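You operate a simulated robot arm through the tools that you are given. There is no shell and no other tool. Be economical: measure what you need, move in short steps, check, and stop when the job is done.

The job below is to be done with a simulated robot arm. You get a single attempt, and the scene is never put back.

## Task
Switch off, then set the apron tension: right red knob to E.
Fine: loosen the grey lever above it first and tighten it after; leave the other knob and lever.

It is judged by the outcome, as a careful person would: the job done as asked, and still so three seconds after it is handed in. It fails if anything else is knocked over, pushed out of place, dropped, spilled or broken.

## Robot
A 6-joint arm with a two-finger parallel gripper, fixed in place. Base frame: the origin is at the foot of the arm, x ahead of it, y to its left, z up. Lengths are in mm, angles in degrees, forces in N, time in s.
With the tool pointing down near the work surface it reaches from about 300 to 700 mm from the base axis. Its first joint turns from -166.0 to 166.0 degrees. Payload 4.1 kg.
The TCP is the grasp point between the finger pads, 23 mm short of the fingertips. In the tool frame z runs along the fingers and y along their closing line. The gripper opens to 94 mm. The fingers are 38 mm wide and 10 mm thick; the gripper's body (54 by 96 mm) begins 39 mm behind the TCP.
Orientation is that of the tool frame in the base frame, as a unit quaternion [x, y, z, w]. With the fingers straight down and closing along the base's y, the tool's x points along the base's -x, its y along +y and its z along -z.

## Interface
- The arm moves only by the tool move_arm. Its argument "steps" is a list of rows, each a list of 7 numbers: the turn, a rotation vector about the tool's x, y, z in degrees, then the shift along the tool's x, y, z in cm, then the finger opening in cm, from 0 to 9.4. In form: [[rx, ry, rz, dx, dy, dz, claw], ...]. A call has 1 to 8 rows; each row is the pose to reach, as a shift and turn from the pose commanded when the call began, along the tool's axes at that moment. A row lasts 0.2 s, in which the tool goes at most 50 mm and 8.6 degrees; a call with a longer step from one row to the next is refused whole, and so is a gripper value outside its range. A pose out of reach is approached as far as the arm can. The call stops where the force on the tool passes 40 N (or 10 N more than at its start, if that is more) or the arm is blocked; 0.2 s more then pass. Each finger travels about 45 mm/s and halts on what it meets, pressing with about 23 N; the grip force reading is that of the motor and also rises with nothing between the fingers. The clock runs only during rows and for 0.2 s after the last one: add rows that repeat a pose to give the fingers time. It gives the time, the measured TCP pose, the force on the tool (base axes), the opening and the grip force at its end, in the units of the frame above (readings bear some noise), with the torque about the TCP (base axes, N m) and any sound that the robot's microphone picked up.
- Cameras (640 x 400 px; columns grow to the right, rows downward): "scene" is fixed at [218.2, 647.9, 1701.8]; the picture's right is [-1.00, -0.03, 0.00], its down [-0.01, 0.30, -0.95] and it looks along [0.03, -0.95, -0.30] (base axes); focal length 326 px, centre (320, 200). "wrist" rides on the gripper at [87, 16, -74] in the tool frame; the picture's right is [-0.18, 0.98, 0.00], its down [-0.58, -0.11, -0.81] and it looks along [-0.79, -0.15, 0.59] (tool axes); focal length 243 px, centre (320, 200). There is no depth. A picture from a camera that has moved, and an enlarged one, comes with that camera's place and axes in the base frame and with its lens.
- get_image(camera): a new picture of that camera. No time passes.
- slide_trunk(by): slides the trunk up (or, below 0, down) by that many mm; the arm rides with it, the base frame stays. It gives what a move gives, with no picture.
- enlarge(camera, box): a new picture of the part [left, top, right, bottom] of that camera's present view, enlarged. No time passes.
- job_done(): hands the job in; it is judged then, once.

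Work in short steps. Places have to be worked out from the pictures, the camera data and where the tool is seen: move nearer, look again, correct. Check each grasp and each placing, and mend what went wrong. You have 120 turns and 76 pictures in all, those below and enlarged ones among them. Open the gripper and draw the arm clear of the work before you hand the job in, unless the task says otherwise; then end with one line.

The tools are called after "Emit:" as a command line: name --pt "numbers of a row" for each row, then --argument value for the rest, lists and objects as JSON in quotes. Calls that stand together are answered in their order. move_arm: Moves the arm, as the interface text tells. Its arguments: {"type":"object","properties":{"steps":{"type":"array","items":{"type":"array","items":{"type":"number"}}}},"required":["steps"]} The other tools are called the same way: slide_trunk (by) slides the trunk up or down; get_image (camera) takes a picture; enlarge (camera, box) takes an enlarged picture of a part of a camera's view; job_done () hands the job in.

At the start:

```text
time_s: 0.0
position: [70.9, -288.9, 1445.2]
tool_rot: [0.0, 1.0, 0.0, 0.001]
ft_force: [-0.2, -0.9, 0.7]
moment: [-0.01, -0.01, 0.01]
gripper_width: 94.2
finger_force: 0.1
trunk travel left (down, up): [-564.0, 26.0]
```

scene: 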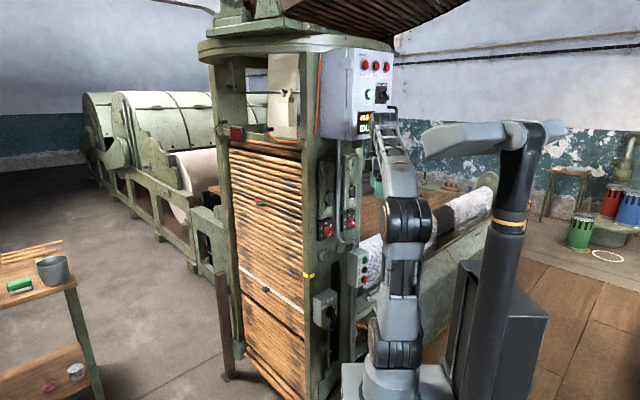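
wrist: 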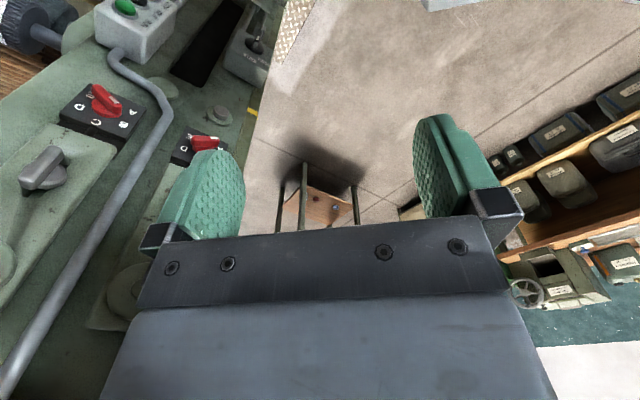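

The wrist view shows two red knobs with grey levers on the machine, and the scene shows a control box with a display. I'll enlarge the key regions.

Emit:
enlarge --camera "scene" --box '[310, 40, 410, 140]'

Emit:
enlarge --camera "scene" --box '[300, 130, 390, 300]'

Emit:
enlarge --camera "wrist" --box '[0, 0, 300, 240]'

```text
4.00 times, centred on (360, 90) of scene
camera zoom: at [218.2, 647.9, 1701.8], right [-1.0, -0.03, 0.0], down [-0.01, 0.3, -0.95], along [0.03, -0.95, -0.3], focal length 1302 px, centre (160, 640)
```

zoom: 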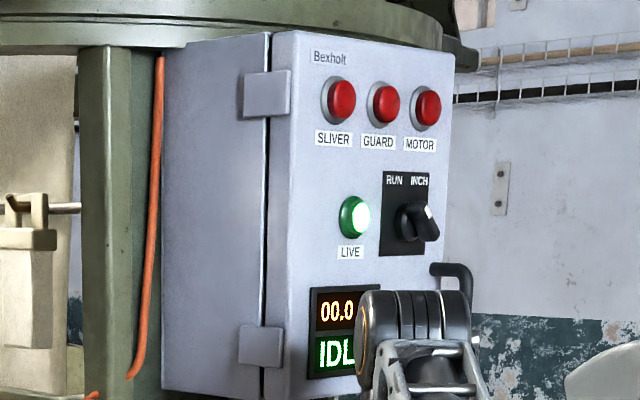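

```text
2.35 times, centred on (345, 215) of scene
camera zoom: at [218.2, 647.9, 1701.8], right [-1.0, -0.03, 0.0], down [-0.01, 0.3, -0.95], along [0.03, -0.95, -0.3], focal length 766 px, centre (261, 165)
```

zoom: 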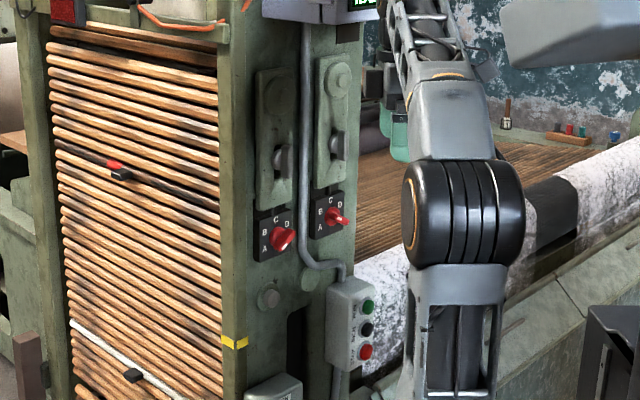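

```text
1.67 times, centred on (150, 120) of wrist
camera zoom: at [-15.7, -272.8, 1519.6], right [0.18, 0.98, 0.0], down [0.58, -0.11, 0.81], along [0.79, -0.15, -0.59], focal length 404 px, centre (603, 333)
```

zoom: 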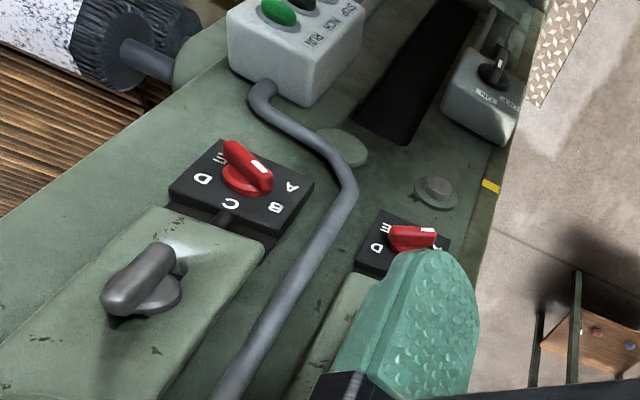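

The panel faces -x (towards the robot), so its right side is -y. I'll look at the isolator box, the push-button station and the right knob in more detail.

Emit:
enlarge --camera "scene" --box '[305, 270, 375, 350]'

Emit:
enlarge --camera "wrist" --box '[210, 0, 290, 80]'

Emit:
enlarge --camera "wrist" --box '[70, 0, 190, 140]'

Emit:
enlarge --camera "scene" --box '[310, 140, 370, 250]'

```text
5.00 times, centred on (340, 310) of scene
camera zoom: at [218.2, 647.9, 1701.8], right [-1.0, -0.03, 0.0], down [-0.01, 0.3, -0.95], along [0.03, -0.95, -0.3], focal length 1628 px, centre (220, -350)
```

zoom: 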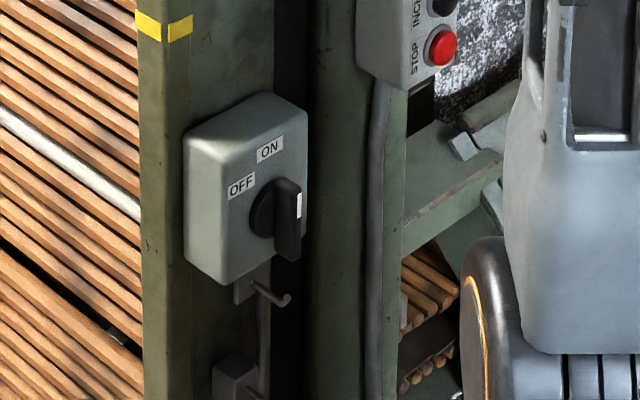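

```text
5.00 times, centred on (250, 40) of wrist
camera zoom: at [-15.7, -272.8, 1519.6], right [0.18, 0.98, 0.0], down [0.58, -0.11, 0.81], along [0.79, -0.15, -0.59], focal length 1213 px, centre (670, 1000)
```

zoom: 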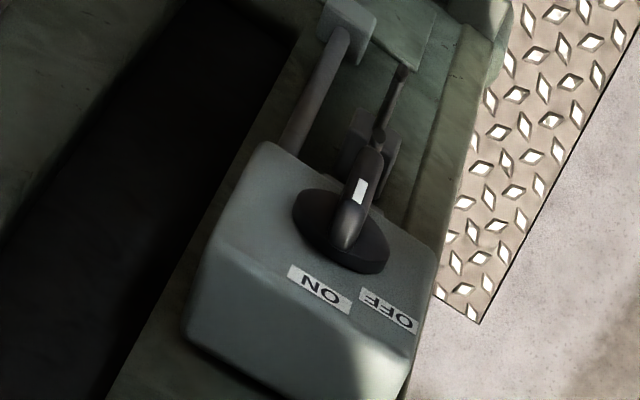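

```text
2.86 times, centred on (130, 70) of wrist
camera zoom: at [-15.7, -272.8, 1519.6], right [0.18, 0.98, 0.0], down [0.58, -0.11, 0.81], along [0.79, -0.15, -0.59], focal length 693 px, centre (863, 571)
```

zoom: 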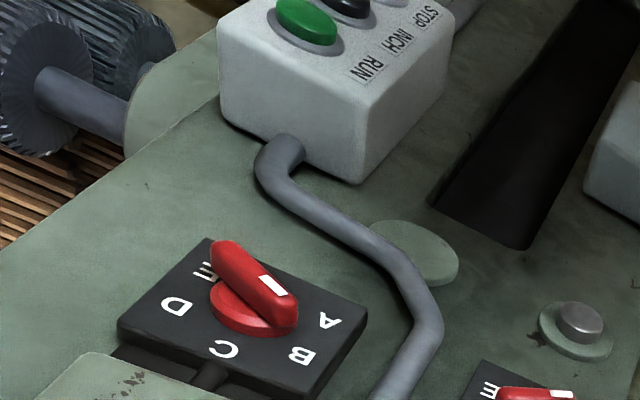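

```text
3.64 times, centred on (340, 195) of scene
camera zoom: at [218.2, 647.9, 1701.8], right [-1.0, -0.03, 0.0], down [-0.01, 0.3, -0.95], along [0.03, -0.95, -0.3], focal length 1184 px, centre (247, 218)
```

zoom: 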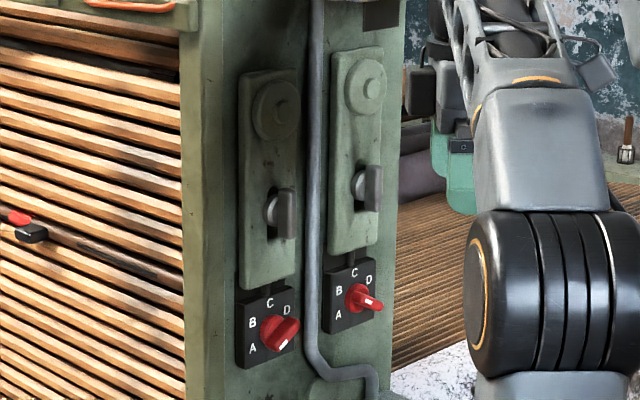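

Triangulation puts the right knob at about (129,-612,1208), the left knob at about (222,-520,1200) and the isolator handle at about (208,-480,857). So the panel faces diagonally, with normal (-0.707, 0.707, 0). "Off" should mean the isolator, which is ON while LIVE is lit. I'll yaw the tool 45° first, lifting nothing.

Emit:
move_arm --pt "0 0 7.5 0 0 0 9.4" --pt "0 0 15 0 0 0 9.4" --pt "0 0 22.5 0 0 0 9.4" --pt "0 0 30 0 0 0 9.4" --pt "0 0 37.5 0 0 0 9.4" --pt "0 0 45 0 0 0 9.4"

```text
time_s: 1.4
position: [70.4, -288.3, 1444.7]
tool_rot: [0.384, 0.923, 0.0, 0.0]
ft_force: [-0.2, 0.1, 0.4]
moment: [0.06, 0.01, -0.01]
gripper_width: 94.1
finger_force: 0.0
trunk travel left (down, up): [-564.0, 26.0]
```

Yaw came out as planned. Next I tilt the tool forward toward the panel, with the TCP held in place.

Emit:
move_arm --pt "0 -8 0 0 0 0 9.4" --pt "0 -16 0 0 0 0 9.4" --pt "0 -24 0 0 0 0 9.4" --pt "0 -32 0 0 0 0 9.4" --pt "0 -40 0 0 0 0 9.4" --pt "0 -48 0 0 0 0 9.4" --pt "0 -56 0 0 0 0 9.4"

Emit:
get_image --camera "scene"

```text
time_s: 3.0
position: [69.2, -289.4, 1446.3]
tool_rot: [0.337, 0.815, -0.18, 0.436]
ft_force: [0.4, -1.0, -0.3]
moment: [0.01, -0.03, 0.0]
gripper_width: 94.1
finger_force: 0.0
trunk travel left (down, up): [-564.0, 26.0]
```

```text
66 pictures are left
```

scene: 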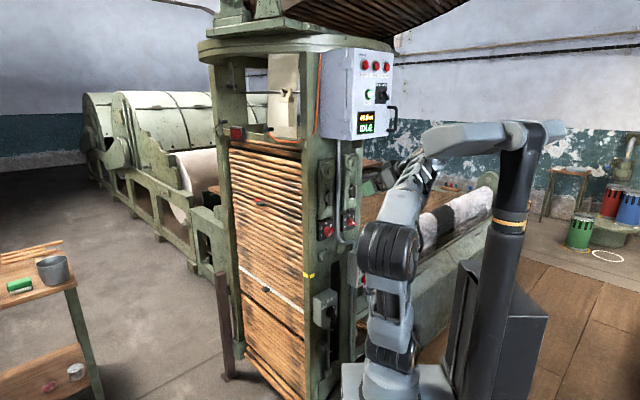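

That works. I'll tilt the remaining 34°, then look through the wrist camera.

Emit:
move_arm --pt "0 -7 0 0 0 0 9.4" --pt "0 -14 0 0 0 0 9.4" --pt "0 -21 0 0 0 0 9.4" --pt "0 -28 0 0 0 0 9.4" --pt "0 -34 0 0 0 0 9.4"

Emit:
get_image --camera "wrist"

Emit:
enlarge --camera "scene" --box '[310, 40, 410, 140]'

```text
time_s: 4.2
position: [70.3, -288.9, 1445.4]
tool_rot: [0.27, 0.653, -0.27, 0.654]
ft_force: [-0.4, 0.0, 0.2]
moment: [-0.02, -0.02, 0.0]
gripper_width: 94.0
finger_force: 0.0
trunk travel left (down, up): [-564.0, 26.0]
```

```text
65 pictures are left
camera wrist: at [29.8, -225.1, 1358.6], right [0.7, 0.69, 0.18], down [-0.65, 0.5, 0.58], along [0.31, -0.52, 0.79], focal length 243 px, centre (320, 200)
```

wrist: 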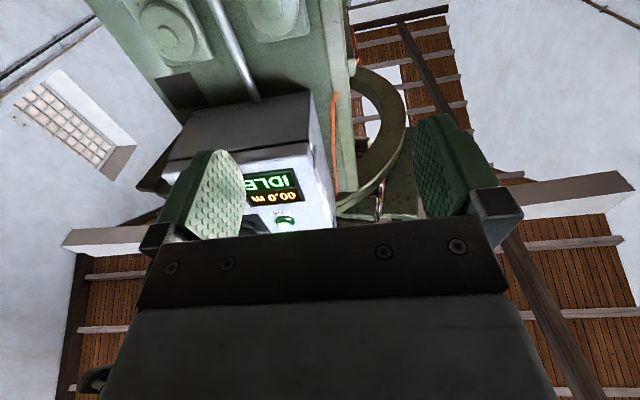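

```text
4.00 times, centred on (360, 90) of scene
camera zoom: at [218.2, 647.9, 1701.8], right [-1.0, -0.03, 0.0], down [-0.01, 0.3, -0.95], along [0.03, -0.95, -0.3], focal length 1302 px, centre (160, 640)
```

zoom: 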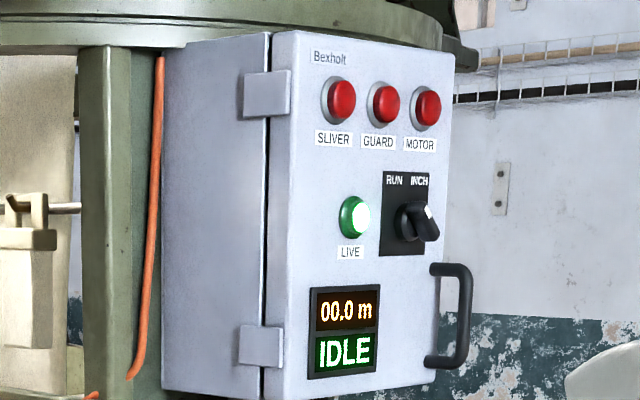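

Display reads IDLE with LIVE lit, so the isolator still has to be turned off. I'll lower the trunk part-way and view the knobs with the wrist camera on the way down.

Emit:
slide_trunk --by -330

Emit:
get_image --camera "wrist"

```text
time_s: 7.5
position: [70.7, -289.4, 1114.8]
tool_rot: [0.271, 0.652, -0.272, 0.654]
ft_force: [0.9, -0.4, 0.3]
moment: [0.0, 0.02, 0.03]
gripper_width: 93.8
finger_force: 0.0
trunk travel left (down, up): [-234.0, 356.0]
```

```text
63 pictures are left
camera wrist: at [29.8, -225.0, 1028.7], right [0.69, 0.7, 0.18], down [-0.65, 0.49, 0.58], along [0.31, -0.52, 0.79], focal length 243 px, centre (320, 200)
```

wrist: 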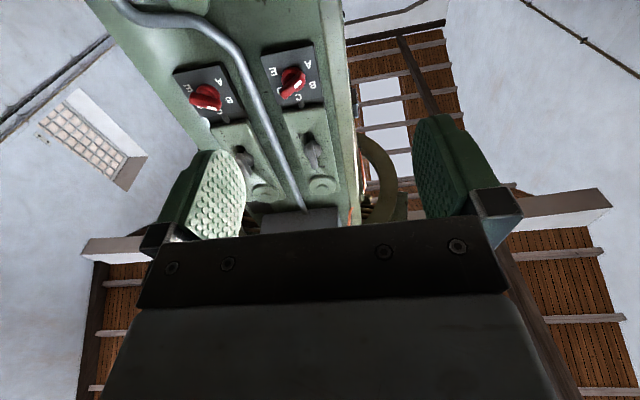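

I'll enlarge the knobs and levers for pointer angles and a better position fix.

Emit:
enlarge --camera "wrist" --box '[170, 30, 340, 130]'

Emit:
enlarge --camera "wrist" --box '[200, 100, 350, 220]'

Emit:
slide_trunk --by -225

Emit:
get_image --camera "wrist"

```text
3.76 times, centred on (255, 80) of wrist
camera zoom: at [29.8, -225.0, 1028.7], right [0.69, 0.7, 0.18], down [-0.65, 0.49, 0.58], along [0.31, -0.52, 0.79], focal length 913 px, centre (565, 652)
```

zoom: 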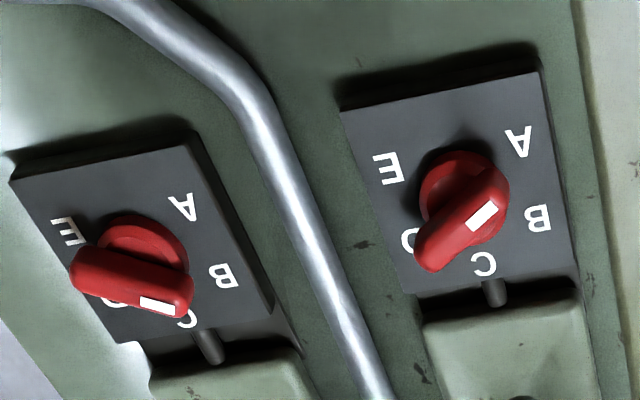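

```text
3.33 times, centred on (275, 160) of wrist
camera zoom: at [29.8, -225.0, 1028.7], right [0.69, 0.7, 0.18], down [-0.65, 0.49, 0.58], along [0.31, -0.52, 0.79], focal length 809 px, centre (470, 333)
```

zoom: 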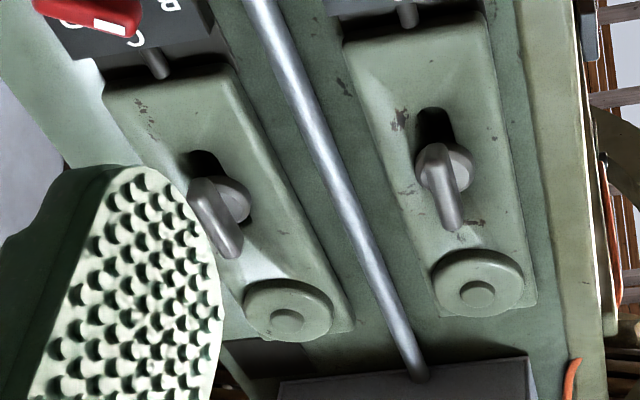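

```text
time_s: 9.8
position: [69.5, -288.7, 890.2]
tool_rot: [0.271, 0.652, -0.272, 0.654]
ft_force: [0.5, -0.7, -0.4]
moment: [0.0, -0.04, 0.03]
gripper_width: 94.2
finger_force: 0.0
trunk travel left (down, up): [-9.0, 581.0]
```

```text
60 pictures are left
camera wrist: at [29.8, -225.0, 803.7], right [0.69, 0.7, 0.18], down [-0.65, 0.49, 0.58], along [0.31, -0.52, 0.79], focal length 243 px, centre (320, 200)
```

wrist: 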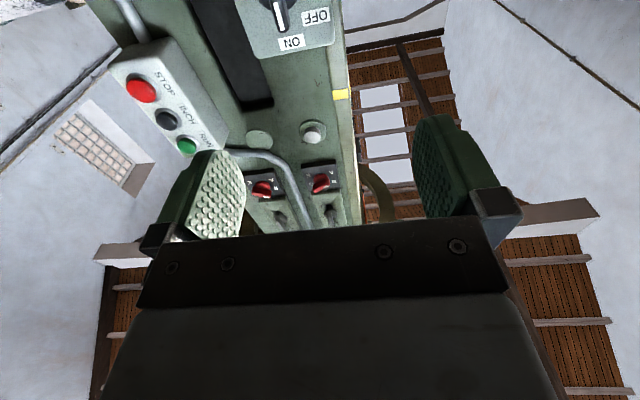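

The right knob points at B, with its tail towards E. The clamp levers hang vertically on the green bars. Next I line up in front of the isolator and close half the distance to see it well.

Emit:
move_arm --pt "0 0 0 1.7 -1.9 3 9.4" --pt "0 0 0 3.3 -3.7 6 9.4" --pt "0 0 0 3.3 -3.7 9.5 9.4" --pt "0 0 0 3.3 -3.7 13 9.4" --pt "0 0 0 3.3 -3.7 13 9.4"

Emit:
get_image --camera "wrist"

```text
time_s: 11.0
position: [135.9, -407.9, 859.7]
tool_rot: [0.27, 0.653, -0.271, 0.654]
ft_force: [-0.6, -0.4, 0.2]
moment: [0.01, 0.01, -0.02]
gripper_width: 93.9
finger_force: 0.1
trunk travel left (down, up): [-9.0, 581.0]
```

```text
59 pictures are left
camera wrist: at [95.8, -342.7, 772.6], right [0.7, 0.69, 0.18], down [-0.65, 0.49, 0.58], along [0.31, -0.52, 0.79], focal length 243 px, centre (320, 200)
```

wrist: 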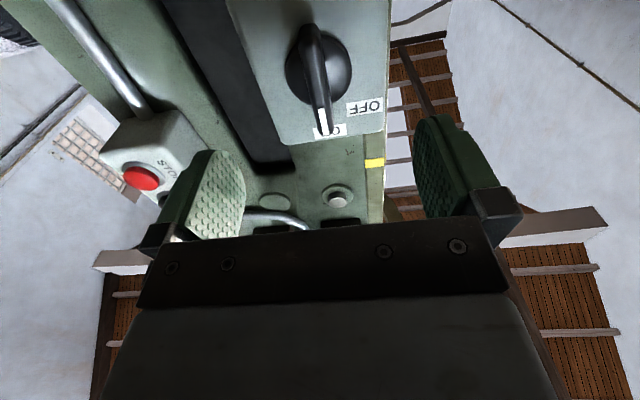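

The handle is vertical, pointing to ON, about 85 mm ahead of the TCP and nearly centred. I'll advance 50 mm with a narrower opening and look again.

Emit:
move_arm --pt "0 0 0 0 0 2.5 7" --pt "0 0 0 0 0 5 6" --pt "0 0 0 0 0 5 6" --pt "0 0 0 0 0 5 6"

Emit:
get_image --camera "wrist"

Emit:
enlarge --camera "scene" --box '[305, 270, 375, 350]'

```text
time_s: 12.0
position: [170.9, -441.3, 857.2]
tool_rot: [0.27, 0.653, -0.27, 0.654]
ft_force: [0.3, 0.4, -0.1]
moment: [0.03, 0.01, 0.02]
gripper_width: 60.2
finger_force: 0.0
trunk travel left (down, up): [-9.0, 581.0]
```

```text
58 pictures are left
camera wrist: at [130.6, -377.6, 771.3], right [0.7, 0.69, 0.18], down [-0.65, 0.49, 0.58], along [0.31, -0.52, 0.79], focal length 243 px, centre (320, 200)
```

wrist: 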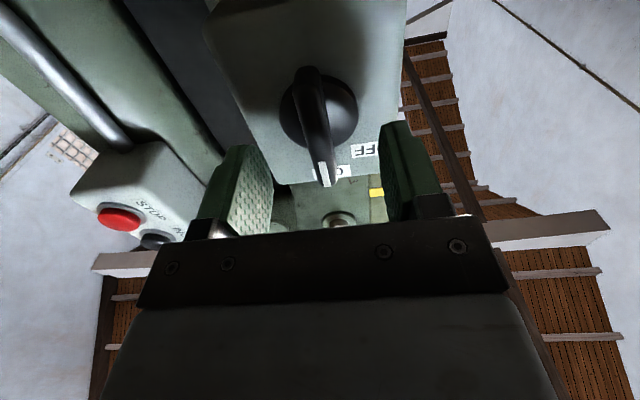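

```text
5.00 times, centred on (340, 310) of scene
camera zoom: at [218.2, 647.9, 1701.8], right [-1.0, -0.03, 0.0], down [-0.01, 0.3, -0.95], along [0.03, -0.95, -0.3], focal length 1628 px, centre (220, -350)
```

zoom: 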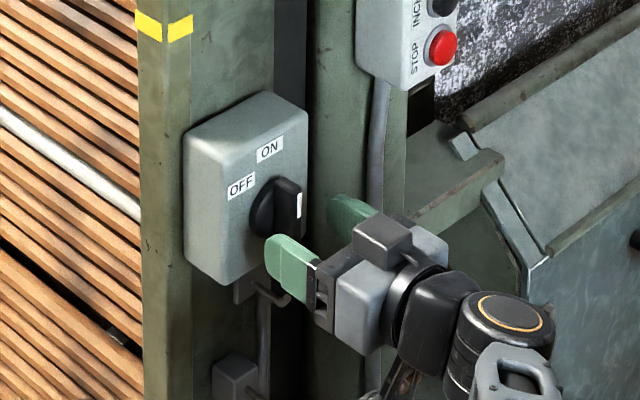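

Tool and handle line up in height, with the handle mid about 40 mm beyond the TCP. I'll go forward 28 mm, then close on it.

Emit:
move_arm --pt "0 0 0 0 0 1.4 6" --pt "0 0 0 0 0 2.8 6" --pt "0 0 0 0 0 2.8 4" --pt "0 0 0 0 0 2.8 2" --pt "0 0 0 0 0 2.8 0" --pt "0 0 0 0 0 2.8 0"

Emit:
get_image --camera "wrist"

```text
time_s: 13.3
position: [188.2, -458.8, 858.6]
tool_rot: [0.27, 0.653, -0.272, 0.654]
ft_force: [-13.6, 15.1, 2.2]
moment: [0.24, 0.24, 0.34]
gripper_width: 12.5
finger_force: 32.6
trunk travel left (down, up): [-9.0, 581.0]
stopped in row 6: the force on the tool passed its limit at 57 N (the readings are from after the stop); the commanded pose is now the measured one
```

```text
56 pictures are left
camera wrist: at [147.3, -395.6, 771.9], right [0.7, 0.69, 0.18], down [-0.65, 0.5, 0.58], along [0.31, -0.52, 0.79], focal length 243 px, centre (320, 200)
```

wrist: 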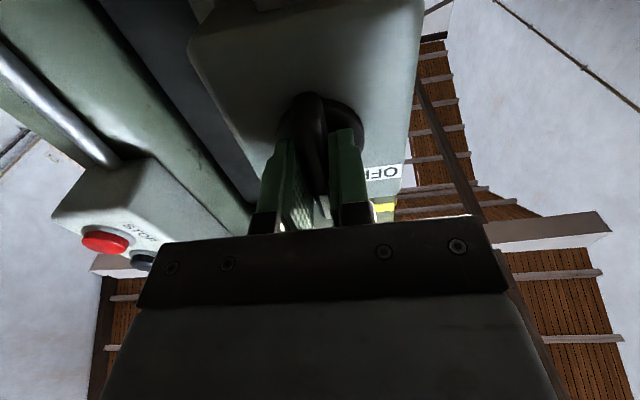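

I have the handle (12.5 mm), but the fingertips are pressing on the disc. I'll open slightly, back off 5 mm, and regrip.

Emit:
move_arm --pt "0 0 0 0 0 0 2.2" --pt "0 0 0 0 0 -0.5 2.2" --pt "0 0 0 0 0 -0.5 0.6" --pt "0 0 0 0 0 -0.5 0.6" --pt "0 0 0 0 0 -0.5 0.6"

```text
time_s: 14.5
position: [186.1, -458.1, 855.6]
tool_rot: [0.271, 0.653, -0.271, 0.653]
ft_force: [11.3, -9.3, -5.1]
moment: [-0.81, -0.8, 0.05]
gripper_width: 12.8
finger_force: 45.0
trunk travel left (down, up): [-9.0, 581.0]
```

Grip is held with light residual force. I'll start turning counter-clockwise (negative about tool z), toward OFF.

Emit:
move_arm --pt "0 0 -6 0 0 0.2 0.6" --pt "0 0 -12 0 0 0.2 0.6" --pt "0 0 -18 0 0 0.2 0.6" --pt "0 0 -24 0 0 0.2 0.6" --pt "0 0 -30 0 0 0.2 0.6"

Emit:
get_image --camera "wrist"

```text
time_s: 15.7
position: [186.1, -460.8, 855.1]
tool_rot: [0.094, 0.701, -0.433, 0.559]
ft_force: [-14.5, -0.3, -12.3]
moment: [-0.05, -0.11, 0.79]
gripper_width: 12.8
finger_force: 44.5
trunk travel left (down, up): [-9.0, 581.0]
```

```text
55 pictures are left
camera wrist: at [112.6, -427.5, 773.0], right [0.67, 0.66, -0.33], down [-0.43, 0.71, 0.56], along [0.61, -0.23, 0.76], focal length 243 px, centre (320, 200)
```

wrist: 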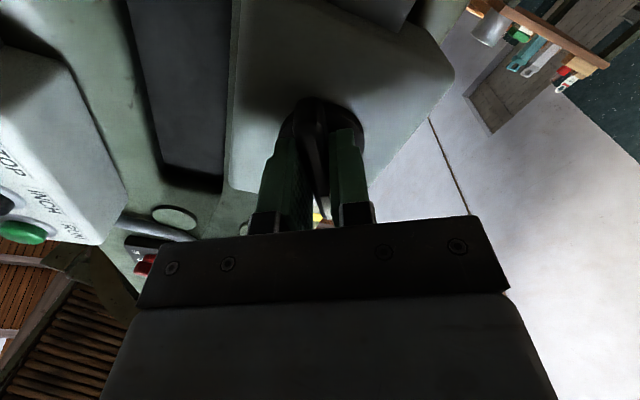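

The handle follows at about 30° with only small side loads. I'll continue with a small compliance shift, then check.

Emit:
move_arm --pt "0 0 -7 0.2 0 0.1 0.6" --pt "0 0 -14 0.2 0 0.1 0.6" --pt "0 0 -21 0.2 0 0.1 0.6" --pt "0 0 -28 0.2 0 0.1 0.6" --pt "0 0 -35 0.2 0 0.1 0.6"

Emit:
enlarge --camera "scene" --box '[305, 270, 375, 350]'

Emit:
enlarge --camera "scene" --box '[310, 40, 410, 140]'

```text
time_s: 16.9
position: [185.6, -460.5, 857.3]
tool_rot: [-0.12, 0.695, -0.581, 0.405]
ft_force: [-32.2, -10.1, 10.0]
moment: [0.03, 0.02, 0.58]
gripper_width: 12.8
finger_force: 45.2
trunk travel left (down, up): [-9.0, 581.0]
```

```text
5.00 times, centred on (340, 310) of scene
camera zoom: at [218.2, 647.9, 1701.8], right [-1.0, -0.03, 0.0], down [-0.01, 0.3, -0.95], along [0.03, -0.95, -0.3], focal length 1628 px, centre (220, -350)
```

zoom: 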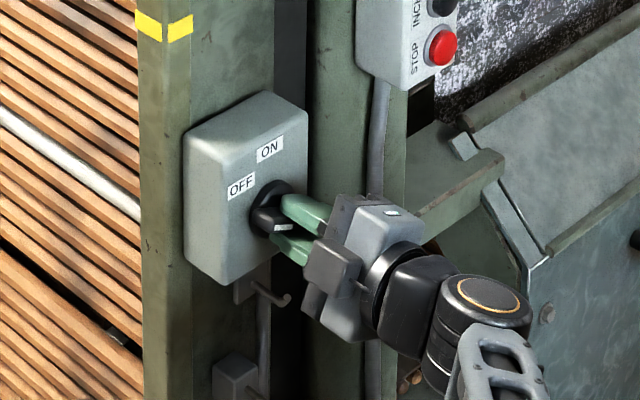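

```text
4.00 times, centred on (360, 90) of scene
camera zoom: at [218.2, 647.9, 1701.8], right [-1.0, -0.03, 0.0], down [-0.01, 0.3, -0.95], along [0.03, -0.95, -0.3], focal length 1302 px, centre (160, 640)
```

zoom: 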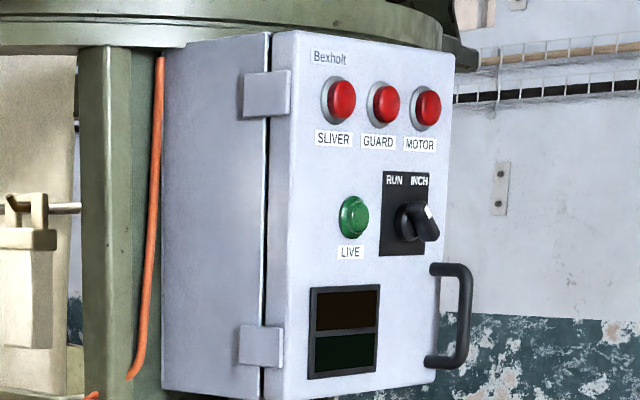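

LIVE and the display are dark, so the isolator is off. The turn is about 65° and side load is rising, possibly at the stop. I'll release, back off, and look where the handle rests.

Emit:
move_arm --pt "0 0 0 0 0 0 2" --pt "0 0 0 0 0 0 4" --pt "0 0 0 0 0 -3 6" --pt "0 0 0 0 0 -6 6" --pt "0 0 0 0 0 -6 6"

Emit:
get_image --camera "wrist"

Emit:
enlarge --camera "scene" --box '[305, 270, 375, 350]'

```text
time_s: 18.1
position: [145.6, -417.5, 855.4]
tool_rot: [-0.122, 0.696, -0.58, 0.405]
ft_force: [0.1, -1.0, 0.0]
moment: [0.01, 0.01, 0.02]
gripper_width: 60.3
finger_force: 0.0
trunk travel left (down, up): [-9.0, 581.0]
```

```text
52 pictures are left
camera wrist: at [42.7, -415.4, 804.9], right [0.41, 0.41, -0.81], down [-0.23, 0.91, 0.34], along [0.88, 0.05, 0.47], focal length 243 px, centre (320, 200)
```

wrist: 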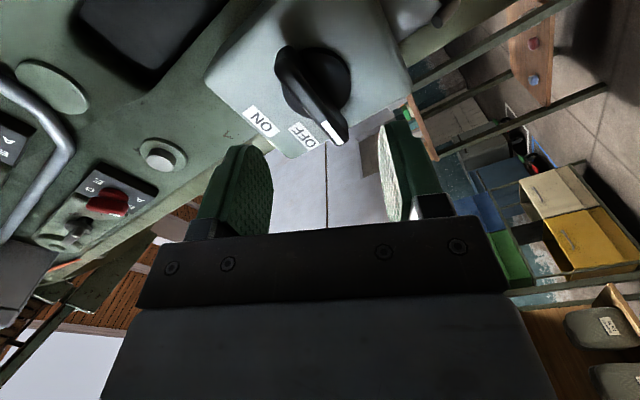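

```text
5.00 times, centred on (340, 310) of scene
camera zoom: at [218.2, 647.9, 1701.8], right [-1.0, -0.03, 0.0], down [-0.01, 0.3, -0.95], along [0.03, -0.95, -0.3], focal length 1628 px, centre (220, -350)
```

zoom: 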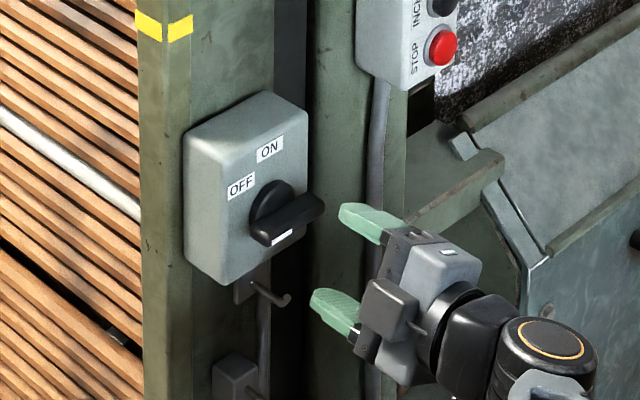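

The handle now lies horizontal at OFF and the lamp and display are dark. Next I retract, roll the tool back upright, and raise the trunk toward the right clamp lever, estimated at (120,-609,1337).

Emit:
move_arm --pt "0 0 8 0 0 -2 6" --pt "0 0 16 0 0 -4 6" --pt "0 0 24 0 0 -6 6" --pt "0 0 32 0 0 -8 6" --pt "0 0 40 0 0 -10 6" --pt "0 0 48 0 0 -10 6" --pt "0 0 56 0 0 -10 6" --pt "0 0 64 0 0 -10 6"

Emit:
slide_trunk --by 480

```text
time_s: 19.9
position: [74.9, -347.3, 854.8]
tool_rot: [0.265, 0.655, -0.276, 0.651]
ft_force: [0.3, 0.2, 0.6]
moment: [0.03, -0.04, 0.0]
gripper_width: 59.9
finger_force: 0.1
trunk travel left (down, up): [-9.0, 581.0]
```

```text
refused: 480 is not a number from -400 to 400
```

Emit:
slide_trunk --by 400

Emit:
slide_trunk --by 80

```text
time_s: 23.8
position: [75.0, -348.7, 1255.3]
tool_rot: [0.265, 0.655, -0.277, 0.651]
ft_force: [0.1, 0.6, -0.2]
moment: [0.0, 0.01, 0.01]
gripper_width: 60.0
finger_force: 0.0
trunk travel left (down, up): [-409.0, 181.0]
```

```text
time_s: 24.9
position: [75.8, -347.3, 1334.0]
tool_rot: [0.265, 0.656, -0.277, 0.651]
ft_force: [-0.5, 0.1, -0.2]
moment: [0.01, 0.04, 0.03]
gripper_width: 59.8
finger_force: 0.1
trunk travel left (down, up): [-489.0, 101.0]
```

The tool is at lever height. I'll move 15 cm to the right, then 8 cm forward, and look.

Emit:
move_arm --pt "0 0 0.5 0 -4 0 6" --pt "0 0 1 0 -8 0 6" --pt "0 0 1 0 -12 0 6" --pt "0 0 1 0 -15.3 0 6" --pt "0 0 1 0 -15.3 4 6" --pt "0 0 1 0 -15.3 8 6" --pt "0 0 1 0 -15.3 8 6"

Emit:
get_image --camera "wrist"

```text
time_s: 26.5
position: [25.0, -512.0, 1335.9]
tool_rot: [0.27, 0.653, -0.271, 0.653]
ft_force: [0.1, 0.0, -0.2]
moment: [-0.02, -0.02, 0.01]
gripper_width: 60.1
finger_force: 0.1
trunk travel left (down, up): [-489.0, 101.0]
```

```text
50 pictures are left
camera wrist: at [-17.1, -447.8, 1250.7], right [0.7, 0.69, 0.18], down [-0.65, 0.49, 0.58], along [0.31, -0.52, 0.79], focal length 243 px, centre (320, 200)
```

wrist: 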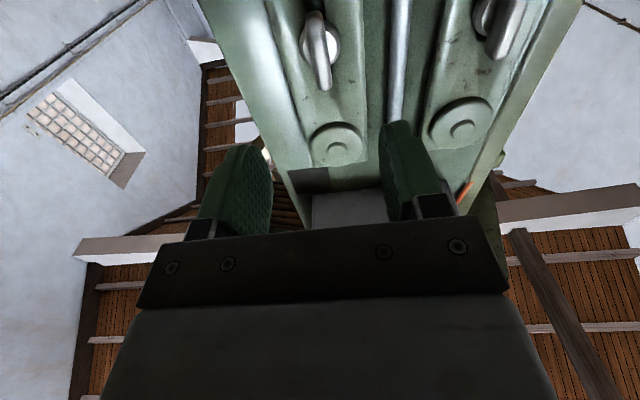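

The lever is centred and about 130 mm ahead. I'll advance 70 mm and enlarge.

Emit:
move_arm --pt "0 0 0 0 0 3.5 6" --pt "0 0 0 0 0 7 5" --pt "0 0 0 0 0 7 5" --pt "0 0 0 0 0 7 5"

Emit:
enlarge --camera "wrist" --box '[200, 0, 440, 200]'

Emit:
enlarge --camera "scene" --box '[310, 140, 370, 250]'

```text
time_s: 27.5
position: [73.0, -559.8, 1337.9]
tool_rot: [0.27, 0.653, -0.271, 0.653]
ft_force: [-0.2, -0.1, 0.4]
moment: [0.01, -0.03, 0.03]
gripper_width: 50.1
finger_force: 0.0
trunk travel left (down, up): [-489.0, 101.0]
```

```text
2.00 times, centred on (320, 100) of wrist
camera zoom: at [31.5, -495.6, 1251.2], right [0.7, 0.69, 0.18], down [-0.65, 0.49, 0.58], along [0.31, -0.52, 0.79], focal length 485 px, centre (320, 400)
```

zoom: 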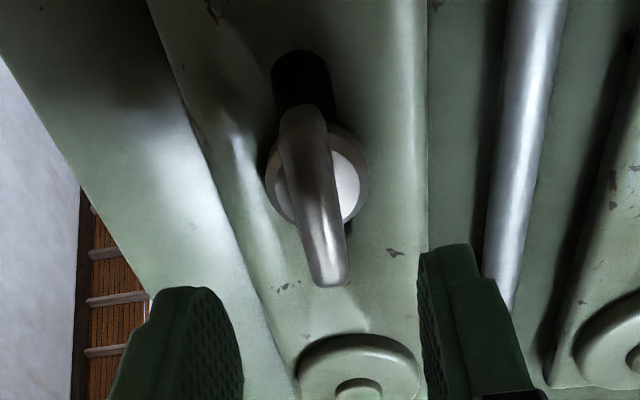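

```text
3.64 times, centred on (340, 195) of scene
camera zoom: at [218.2, 647.9, 1701.8], right [-1.0, -0.03, 0.0], down [-0.01, 0.3, -0.95], along [0.03, -0.95, -0.3], focal length 1184 px, centre (247, 218)
```

zoom: 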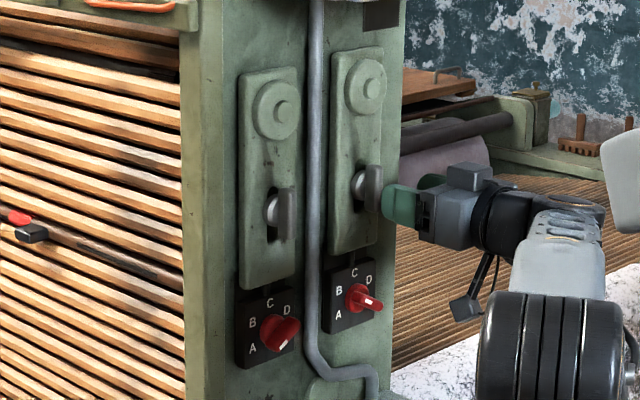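

The lever lines up within a few mm, its outer edge about 32 mm beyond the fingertips. I'll advance 46 mm (2 mm right) and close gently.

Emit:
move_arm --pt "0 0 0 0 -0.2 2.3 5" --pt "0 0 0 0 -0.2 4.6 5" --pt "0 0 0 0 -0.2 4.6 4" --pt "0 0 0 0 -0.2 4.6 2.5" --pt "0 0 0 0 -0.2 4.6 1.2" --pt "0 0 0 0 -0.2 4.6 0.6" --pt "0 0 0 0 -0.2 4.6 0.6"

Emit:
enlarge --camera "wrist" --box '[200, 50, 440, 250]'

Emit:
enlarge --camera "scene" --box '[310, 140, 370, 250]'

```text
time_s: 29.1
position: [105.5, -593.1, 1339.4]
tool_rot: [0.269, 0.654, -0.271, 0.653]
ft_force: [7.3, 7.9, -4.6]
moment: [-0.22, -0.27, 0.24]
gripper_width: 12.7
finger_force: 45.1
trunk travel left (down, up): [-489.0, 101.0]
```

```text
2.00 times, centred on (320, 150) of wrist
camera zoom: at [63.9, -529.0, 1252.7], right [0.69, 0.7, 0.18], down [-0.65, 0.49, 0.58], along [0.32, -0.52, 0.79], focal length 485 px, centre (320, 300)
```

zoom: 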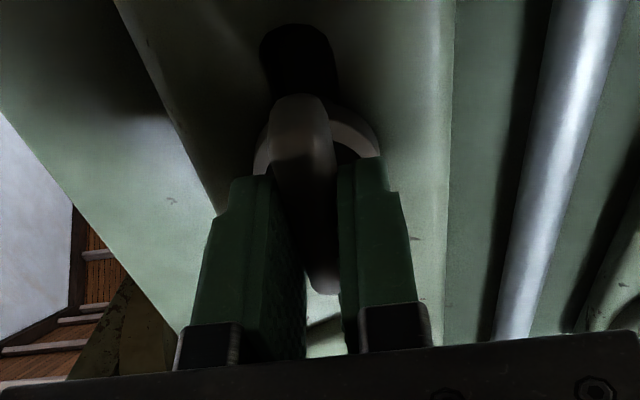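

```text
3.64 times, centred on (340, 195) of scene
camera zoom: at [218.2, 647.9, 1701.8], right [-1.0, -0.03, 0.0], down [-0.01, 0.3, -0.95], along [0.03, -0.95, -0.3], focal length 1184 px, centre (247, 218)
```

zoom: 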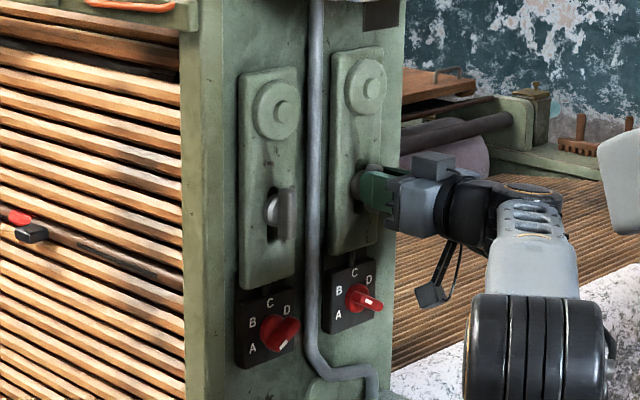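

I'm gripping the lever centred on its axis. I'll test a small counter-clockwise turn (loosen) and watch the torque.

Emit:
move_arm --pt "0 0 -5 0 0 0 0.6" --pt "0 0 -10 0 0 0 0.6" --pt "0 0 -15 0 0 0 0.6"

```text
time_s: 29.9
position: [106.2, -592.1, 1339.1]
tool_rot: [0.181, 0.684, -0.355, 0.612]
ft_force: [10.5, 15.6, -2.4]
moment: [1.11, 0.98, -0.22]
gripper_width: 13.2
finger_force: 45.2
trunk travel left (down, up): [-489.0, 101.0]
```

Emit:
enlarge --camera "wrist" --box '[200, 50, 440, 250]'

```text
2.00 times, centred on (320, 150) of wrist
camera zoom: at [48.3, -544.7, 1251.4], right [0.7, 0.71, -0.08], down [-0.54, 0.6, 0.59], along [0.47, -0.37, 0.8], focal length 485 px, centre (320, 300)
```

zoom: 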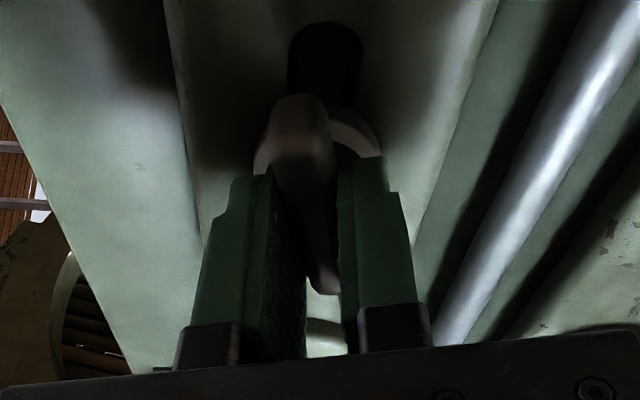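

The lever follows the gripper with little torque, so it is loosening. I'll continue.

Emit:
move_arm --pt "0 0 -6 0 0.1 0 0.6" --pt "0 0 -12 0 0.1 0 0.6" --pt "0 0 -18 0 0.1 0 0.6" --pt "0 0 -24 0 0.1 0 0.6" --pt "0 0 -30 0 0.1 0 0.6"

Emit:
enlarge --camera "wrist" --box '[200, 50, 440, 250]'

```text
time_s: 31.1
position: [108.0, -590.0, 1336.8]
tool_rot: [-0.003, 0.707, -0.501, 0.499]
ft_force: [11.1, 22.4, -9.1]
moment: [0.34, 0.1, -0.05]
gripper_width: 12.9
finger_force: 45.0
trunk travel left (down, up): [-489.0, 101.0]
```

```text
2.00 times, centred on (320, 150) of wrist
camera zoom: at [19.3, -573.8, 1265.7], right [0.58, 0.58, -0.57], down [-0.33, 0.81, 0.49], along [0.74, -0.09, 0.66], focal length 485 px, centre (320, 300)
```

zoom: 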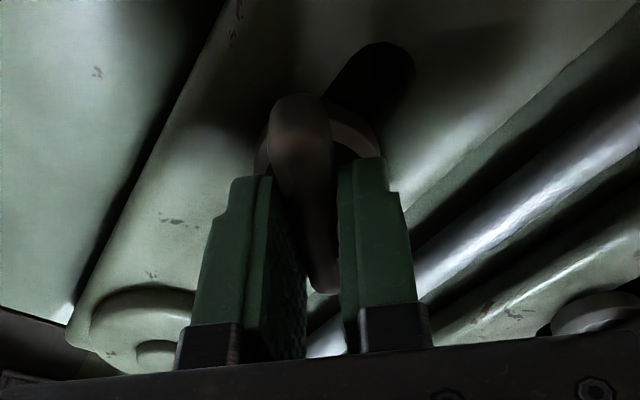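

At 45° with low torque. I'll continue toward 90°, relaxing the side force a little.

Emit:
move_arm --pt "0 0 -7 -0.1 0.1 0 0.6" --pt "0 0 -14 -0.1 0.1 0 0.6" --pt "0 0 -21 -0.1 0.1 0 0.6" --pt "0 0 -28 -0.1 0.1 0 0.6" --pt "0 0 -35 -0.1 0.1 0 0.6" --pt "0 0 -42 -0.1 0.1 0 0.6"

Emit:
enlarge --camera "wrist" --box '[200, 50, 440, 250]'

```text
time_s: 32.2
position: [107.0, -591.0, 1336.1]
tool_rot: [-0.174, 0.687, -0.603, 0.365]
ft_force: [6.6, 17.5, -7.3]
moment: [-0.46, -0.55, 0.56]
gripper_width: 12.9
finger_force: 45.1
out of reach, approached as far as the arm can: row 5
trunk travel left (down, up): [-489.0, 101.0]
stopped in row 5: the force on the tool passed its limit at 52 N (the readings are from after the stop); the commanded pose is now the measured one
```

```text
2.00 times, centred on (320, 150) of wrist
camera zoom: at [0.0, -593.7, 1296.2], right [0.32, 0.33, -0.89], down [-0.21, 0.94, 0.28], along [0.92, 0.09, 0.37], focal length 485 px, centre (320, 300)
```

zoom: 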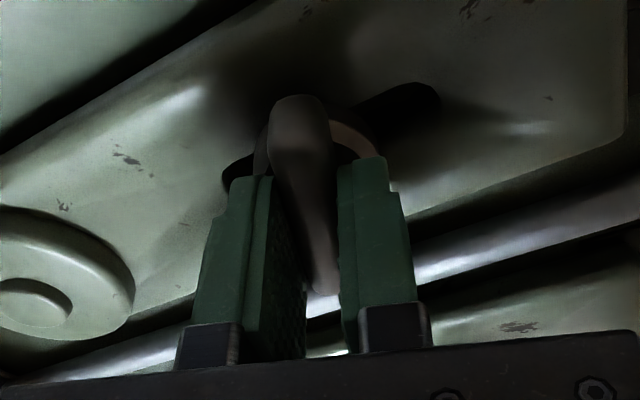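

The lever is at about -74°, where the arm ran into its own reach. I'll release, back off, and see how the lever sits and how far the arm can roll.

Emit:
move_arm --pt "0 0 0 0 0 0 2" --pt "0 0 0 0 0 0 4" --pt "0 0 0 0 0 -3 5" --pt "0 0 0 0 0 -6 5" --pt "0 0 0 0 0 -6 5"

Emit:
enlarge --camera "scene" --box '[310, 140, 370, 250]'

Emit:
get_image --camera "wrist"

```text
time_s: 33.4
position: [61.7, -553.0, 1336.2]
tool_rot: [-0.171, 0.691, -0.601, 0.364]
ft_force: [0.3, 0.9, 0.3]
moment: [-0.01, 0.03, 0.01]
gripper_width: 50.1
finger_force: 0.1
trunk travel left (down, up): [-489.0, 101.0]
```

```text
3.64 times, centred on (340, 195) of scene
camera zoom: at [218.2, 647.9, 1701.8], right [-1.0, -0.03, 0.0], down [-0.01, 0.3, -0.95], along [0.03, -0.95, -0.3], focal length 1184 px, centre (247, 218)
```

zoom: 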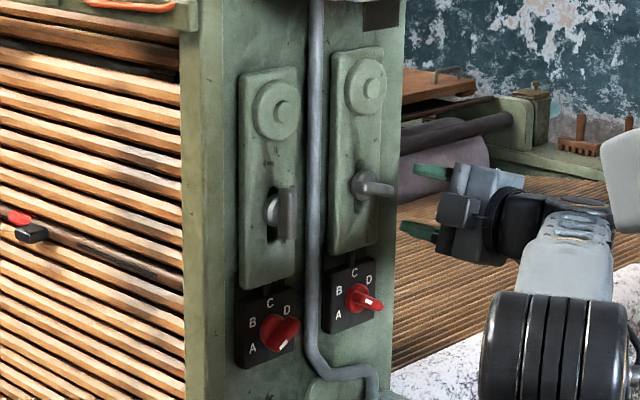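

```text
41 pictures are left
camera wrist: at [-45.3, -555.0, 1295.9], right [0.32, 0.34, -0.88], down [-0.2, 0.94, 0.29], along [0.92, 0.09, 0.37], focal length 243 px, centre (320, 200)
```

wrist: 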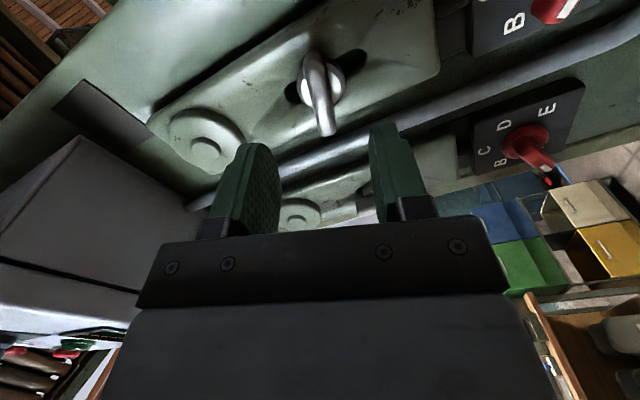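

The lever is clearly turned about 75°. I'll check in free air whether the arm can roll further here.

Emit:
move_arm --pt "0 0 -6 0 0 0 5" --pt "0 0 -12 0 0 0 5" --pt "0 0 -18 0 0 0 5" --pt "0 0 -24 0 0 0 5"

```text
time_s: 34.4
position: [60.3, -601.4, 1423.0]
tool_rot: [0.311, -0.643, 0.66, -0.233]
ft_force: [-0.3, 0.6, 0.5]
moment: [0.0, 0.01, 0.0]
gripper_width: 49.9
finger_force: 0.1
out of reach, approached as far as the arm can: row 1, 2, 3, 4
trunk travel left (down, up): [-489.0, 101.0]
```

The arm deviated trying to reach that roll, with no contact. I'll roll back and retract a little.

Emit:
move_arm --pt "0 0 8 0 0 -2 5" --pt "0 0 16 0 0 -4 5" --pt "0 0 24 0 0 -5 5" --pt "0 0 32 0 0 -5 5"

```text
time_s: 35.4
position: [24.5, -563.1, 1423.3]
tool_rot: [-0.122, 0.699, -0.575, 0.407]
ft_force: [0.4, -0.1, -0.5]
moment: [-0.02, 0.03, -0.03]
gripper_width: 50.3
finger_force: 0.1
trunk travel left (down, up): [-489.0, 101.0]
```

Position recovered (roll -65°). I'll come back level with the lever while rolling positive, to learn how far the arm can go that way.

Emit:
move_arm --pt "0 0 8 0.1 2.4 -2 5" --pt "0 0 16 0.2 4.8 -2 5" --pt "0 0 24 0.3 7.2 -2 5" --pt "0 0 32 0.33 9.4 -2 5" --pt "0 0 40 0.33 9.4 -2 5" --pt "0 0 48 0.33 9.4 -2 5" --pt "0 0 56 0.33 9.4 -2 5" --pt "0 0 64 0.33 9.4 -2 5"

Emit:
move_arm --pt "0 0 8 0 0 0 5" --pt "0 0 16 0 0 0 5" --pt "0 0 24 0 0 0 5" --pt "0 0 32 0 0 0 5" --pt "0 0 40 0 0 0 5" --pt "0 0 48 0 0 0 5" --pt "0 0 56 0 0 0 5" --pt "0 0 64 0 0 0 5"

```text
time_s: 37.2
position: [37.5, -523.7, 1337.7]
tool_rot: [0.266, 0.658, -0.274, 0.649]
ft_force: [-1.2, -0.4, 0.4]
moment: [-0.01, 0.0, 0.01]
gripper_width: 50.2
finger_force: 0.0
trunk travel left (down, up): [-489.0, 101.0]
```

```text
time_s: 39.0
position: [35.8, -523.0, 1336.8]
tool_rot: [0.573, 0.417, 0.112, 0.696]
ft_force: [0.0, -0.3, 0.1]
moment: [0.0, -0.01, -0.01]
gripper_width: 50.1
finger_force: 0.0
trunk travel left (down, up): [-489.0, 101.0]
```

Roll +64° is fine. I'll continue to +106°, which matches the lever's line from the other side.

Emit:
move_arm --pt "0 0 8 0 0 0 5" --pt "0 0 16 0 0 0 5" --pt "0 0 24 0 0 0 5" --pt "0 0 32 0 0 0 5" --pt "0 0 40 0 0 0 5"

Emit:
get_image --camera "wrist"

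```text
time_s: 40.2
position: [36.1, -522.3, 1336.9]
tool_rot: [0.682, 0.196, 0.343, 0.615]
ft_force: [-0.8, -0.5, 0.2]
moment: [0.02, -0.03, -0.03]
gripper_width: 50.0
finger_force: 0.0
trunk travel left (down, up): [-489.0, 101.0]
```

```text
40 pictures are left
camera wrist: at [40.2, -413.6, 1372.8], right [-0.28, -0.29, 0.91], down [-0.95, 0.19, -0.23], along [-0.1, -0.94, -0.33], focal length 243 px, centre (320, 200)
```

wrist: 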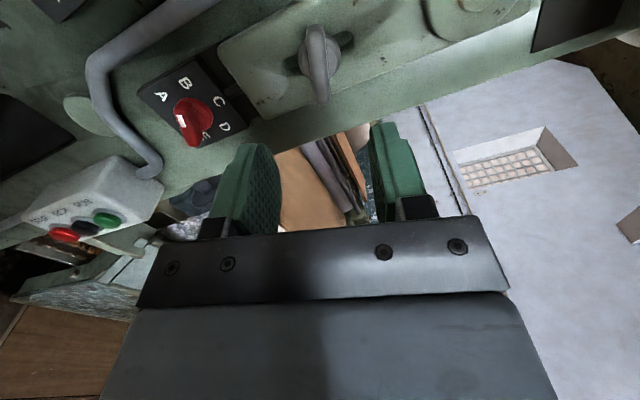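

The roll works and the lever lines up. I'll advance to the grip depth and close on it.

Emit:
move_arm --pt "0 0 0 0 0 3.5 5" --pt "0 0 0 0 0 7 5" --pt "0 0 0 0 0 9.7 5" --pt "0 0 0 0 0 9.7 5" --pt "0 0 0 0 0 9.7 3" --pt "0 0 0 0 0 9.7 1.3" --pt "0 0 0 0 0 9.7 0.6" --pt "0 0 0 0 0 9.7 0.6"

Emit:
move_arm --pt "0 0 -5 0 0 0 0.6" --pt "0 0 -10 0 0 0 0.6" --pt "0 0 -15 0 0 0 0.6"

```text
time_s: 42.0
position: [105.3, -591.4, 1336.1]
tool_rot: [0.682, 0.196, 0.343, 0.615]
ft_force: [0.1, 2.3, -3.4]
moment: [-0.34, -0.32, -0.1]
gripper_width: 12.8
finger_force: 44.8
trunk travel left (down, up): [-489.0, 101.0]
```

```text
time_s: 42.8
position: [104.9, -590.4, 1336.4]
tool_rot: [0.651, 0.283, 0.26, 0.655]
ft_force: [-1.0, 10.6, -16.5]
moment: [-0.27, -0.3, -1.28]
gripper_width: 13.0
finger_force: 45.0
trunk travel left (down, up): [-489.0, 101.0]
```

It still turns freely; it's now at about 90°. I'll go another 15° to find the stop.

Emit:
move_arm --pt "0 0 -5 0 0 0 0.6" --pt "0 0 -10 0 0 0 0.6" --pt "0 0 -15 0 0 0 0.6"

Emit:
enlarge --camera "wrist" --box '[200, 50, 440, 250]'

```text
time_s: 43.6
position: [106.1, -589.8, 1333.9]
tool_rot: [0.608, 0.366, 0.172, 0.683]
ft_force: [-1.4, 14.2, -26.4]
moment: [-0.19, -0.31, -0.7]
gripper_width: 12.7
finger_force: 44.8
trunk travel left (down, up): [-489.0, 101.0]
```

```text
2.00 times, centred on (320, 150) of wrist
camera zoom: at [114.0, -475.8, 1325.8], right [0.08, 0.07, 0.99], down [-0.99, 0.15, 0.07], along [-0.14, -0.99, 0.08], focal length 485 px, centre (320, 300)
```

zoom: 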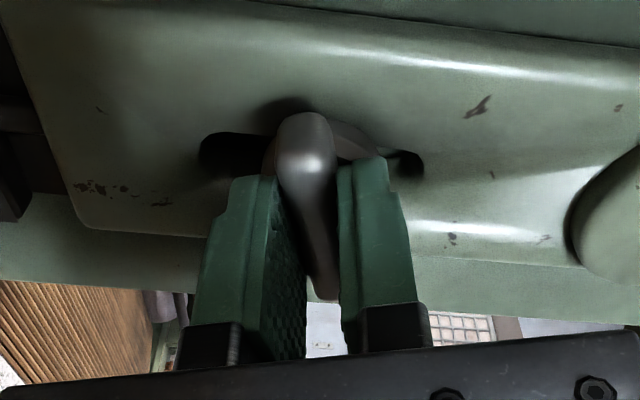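

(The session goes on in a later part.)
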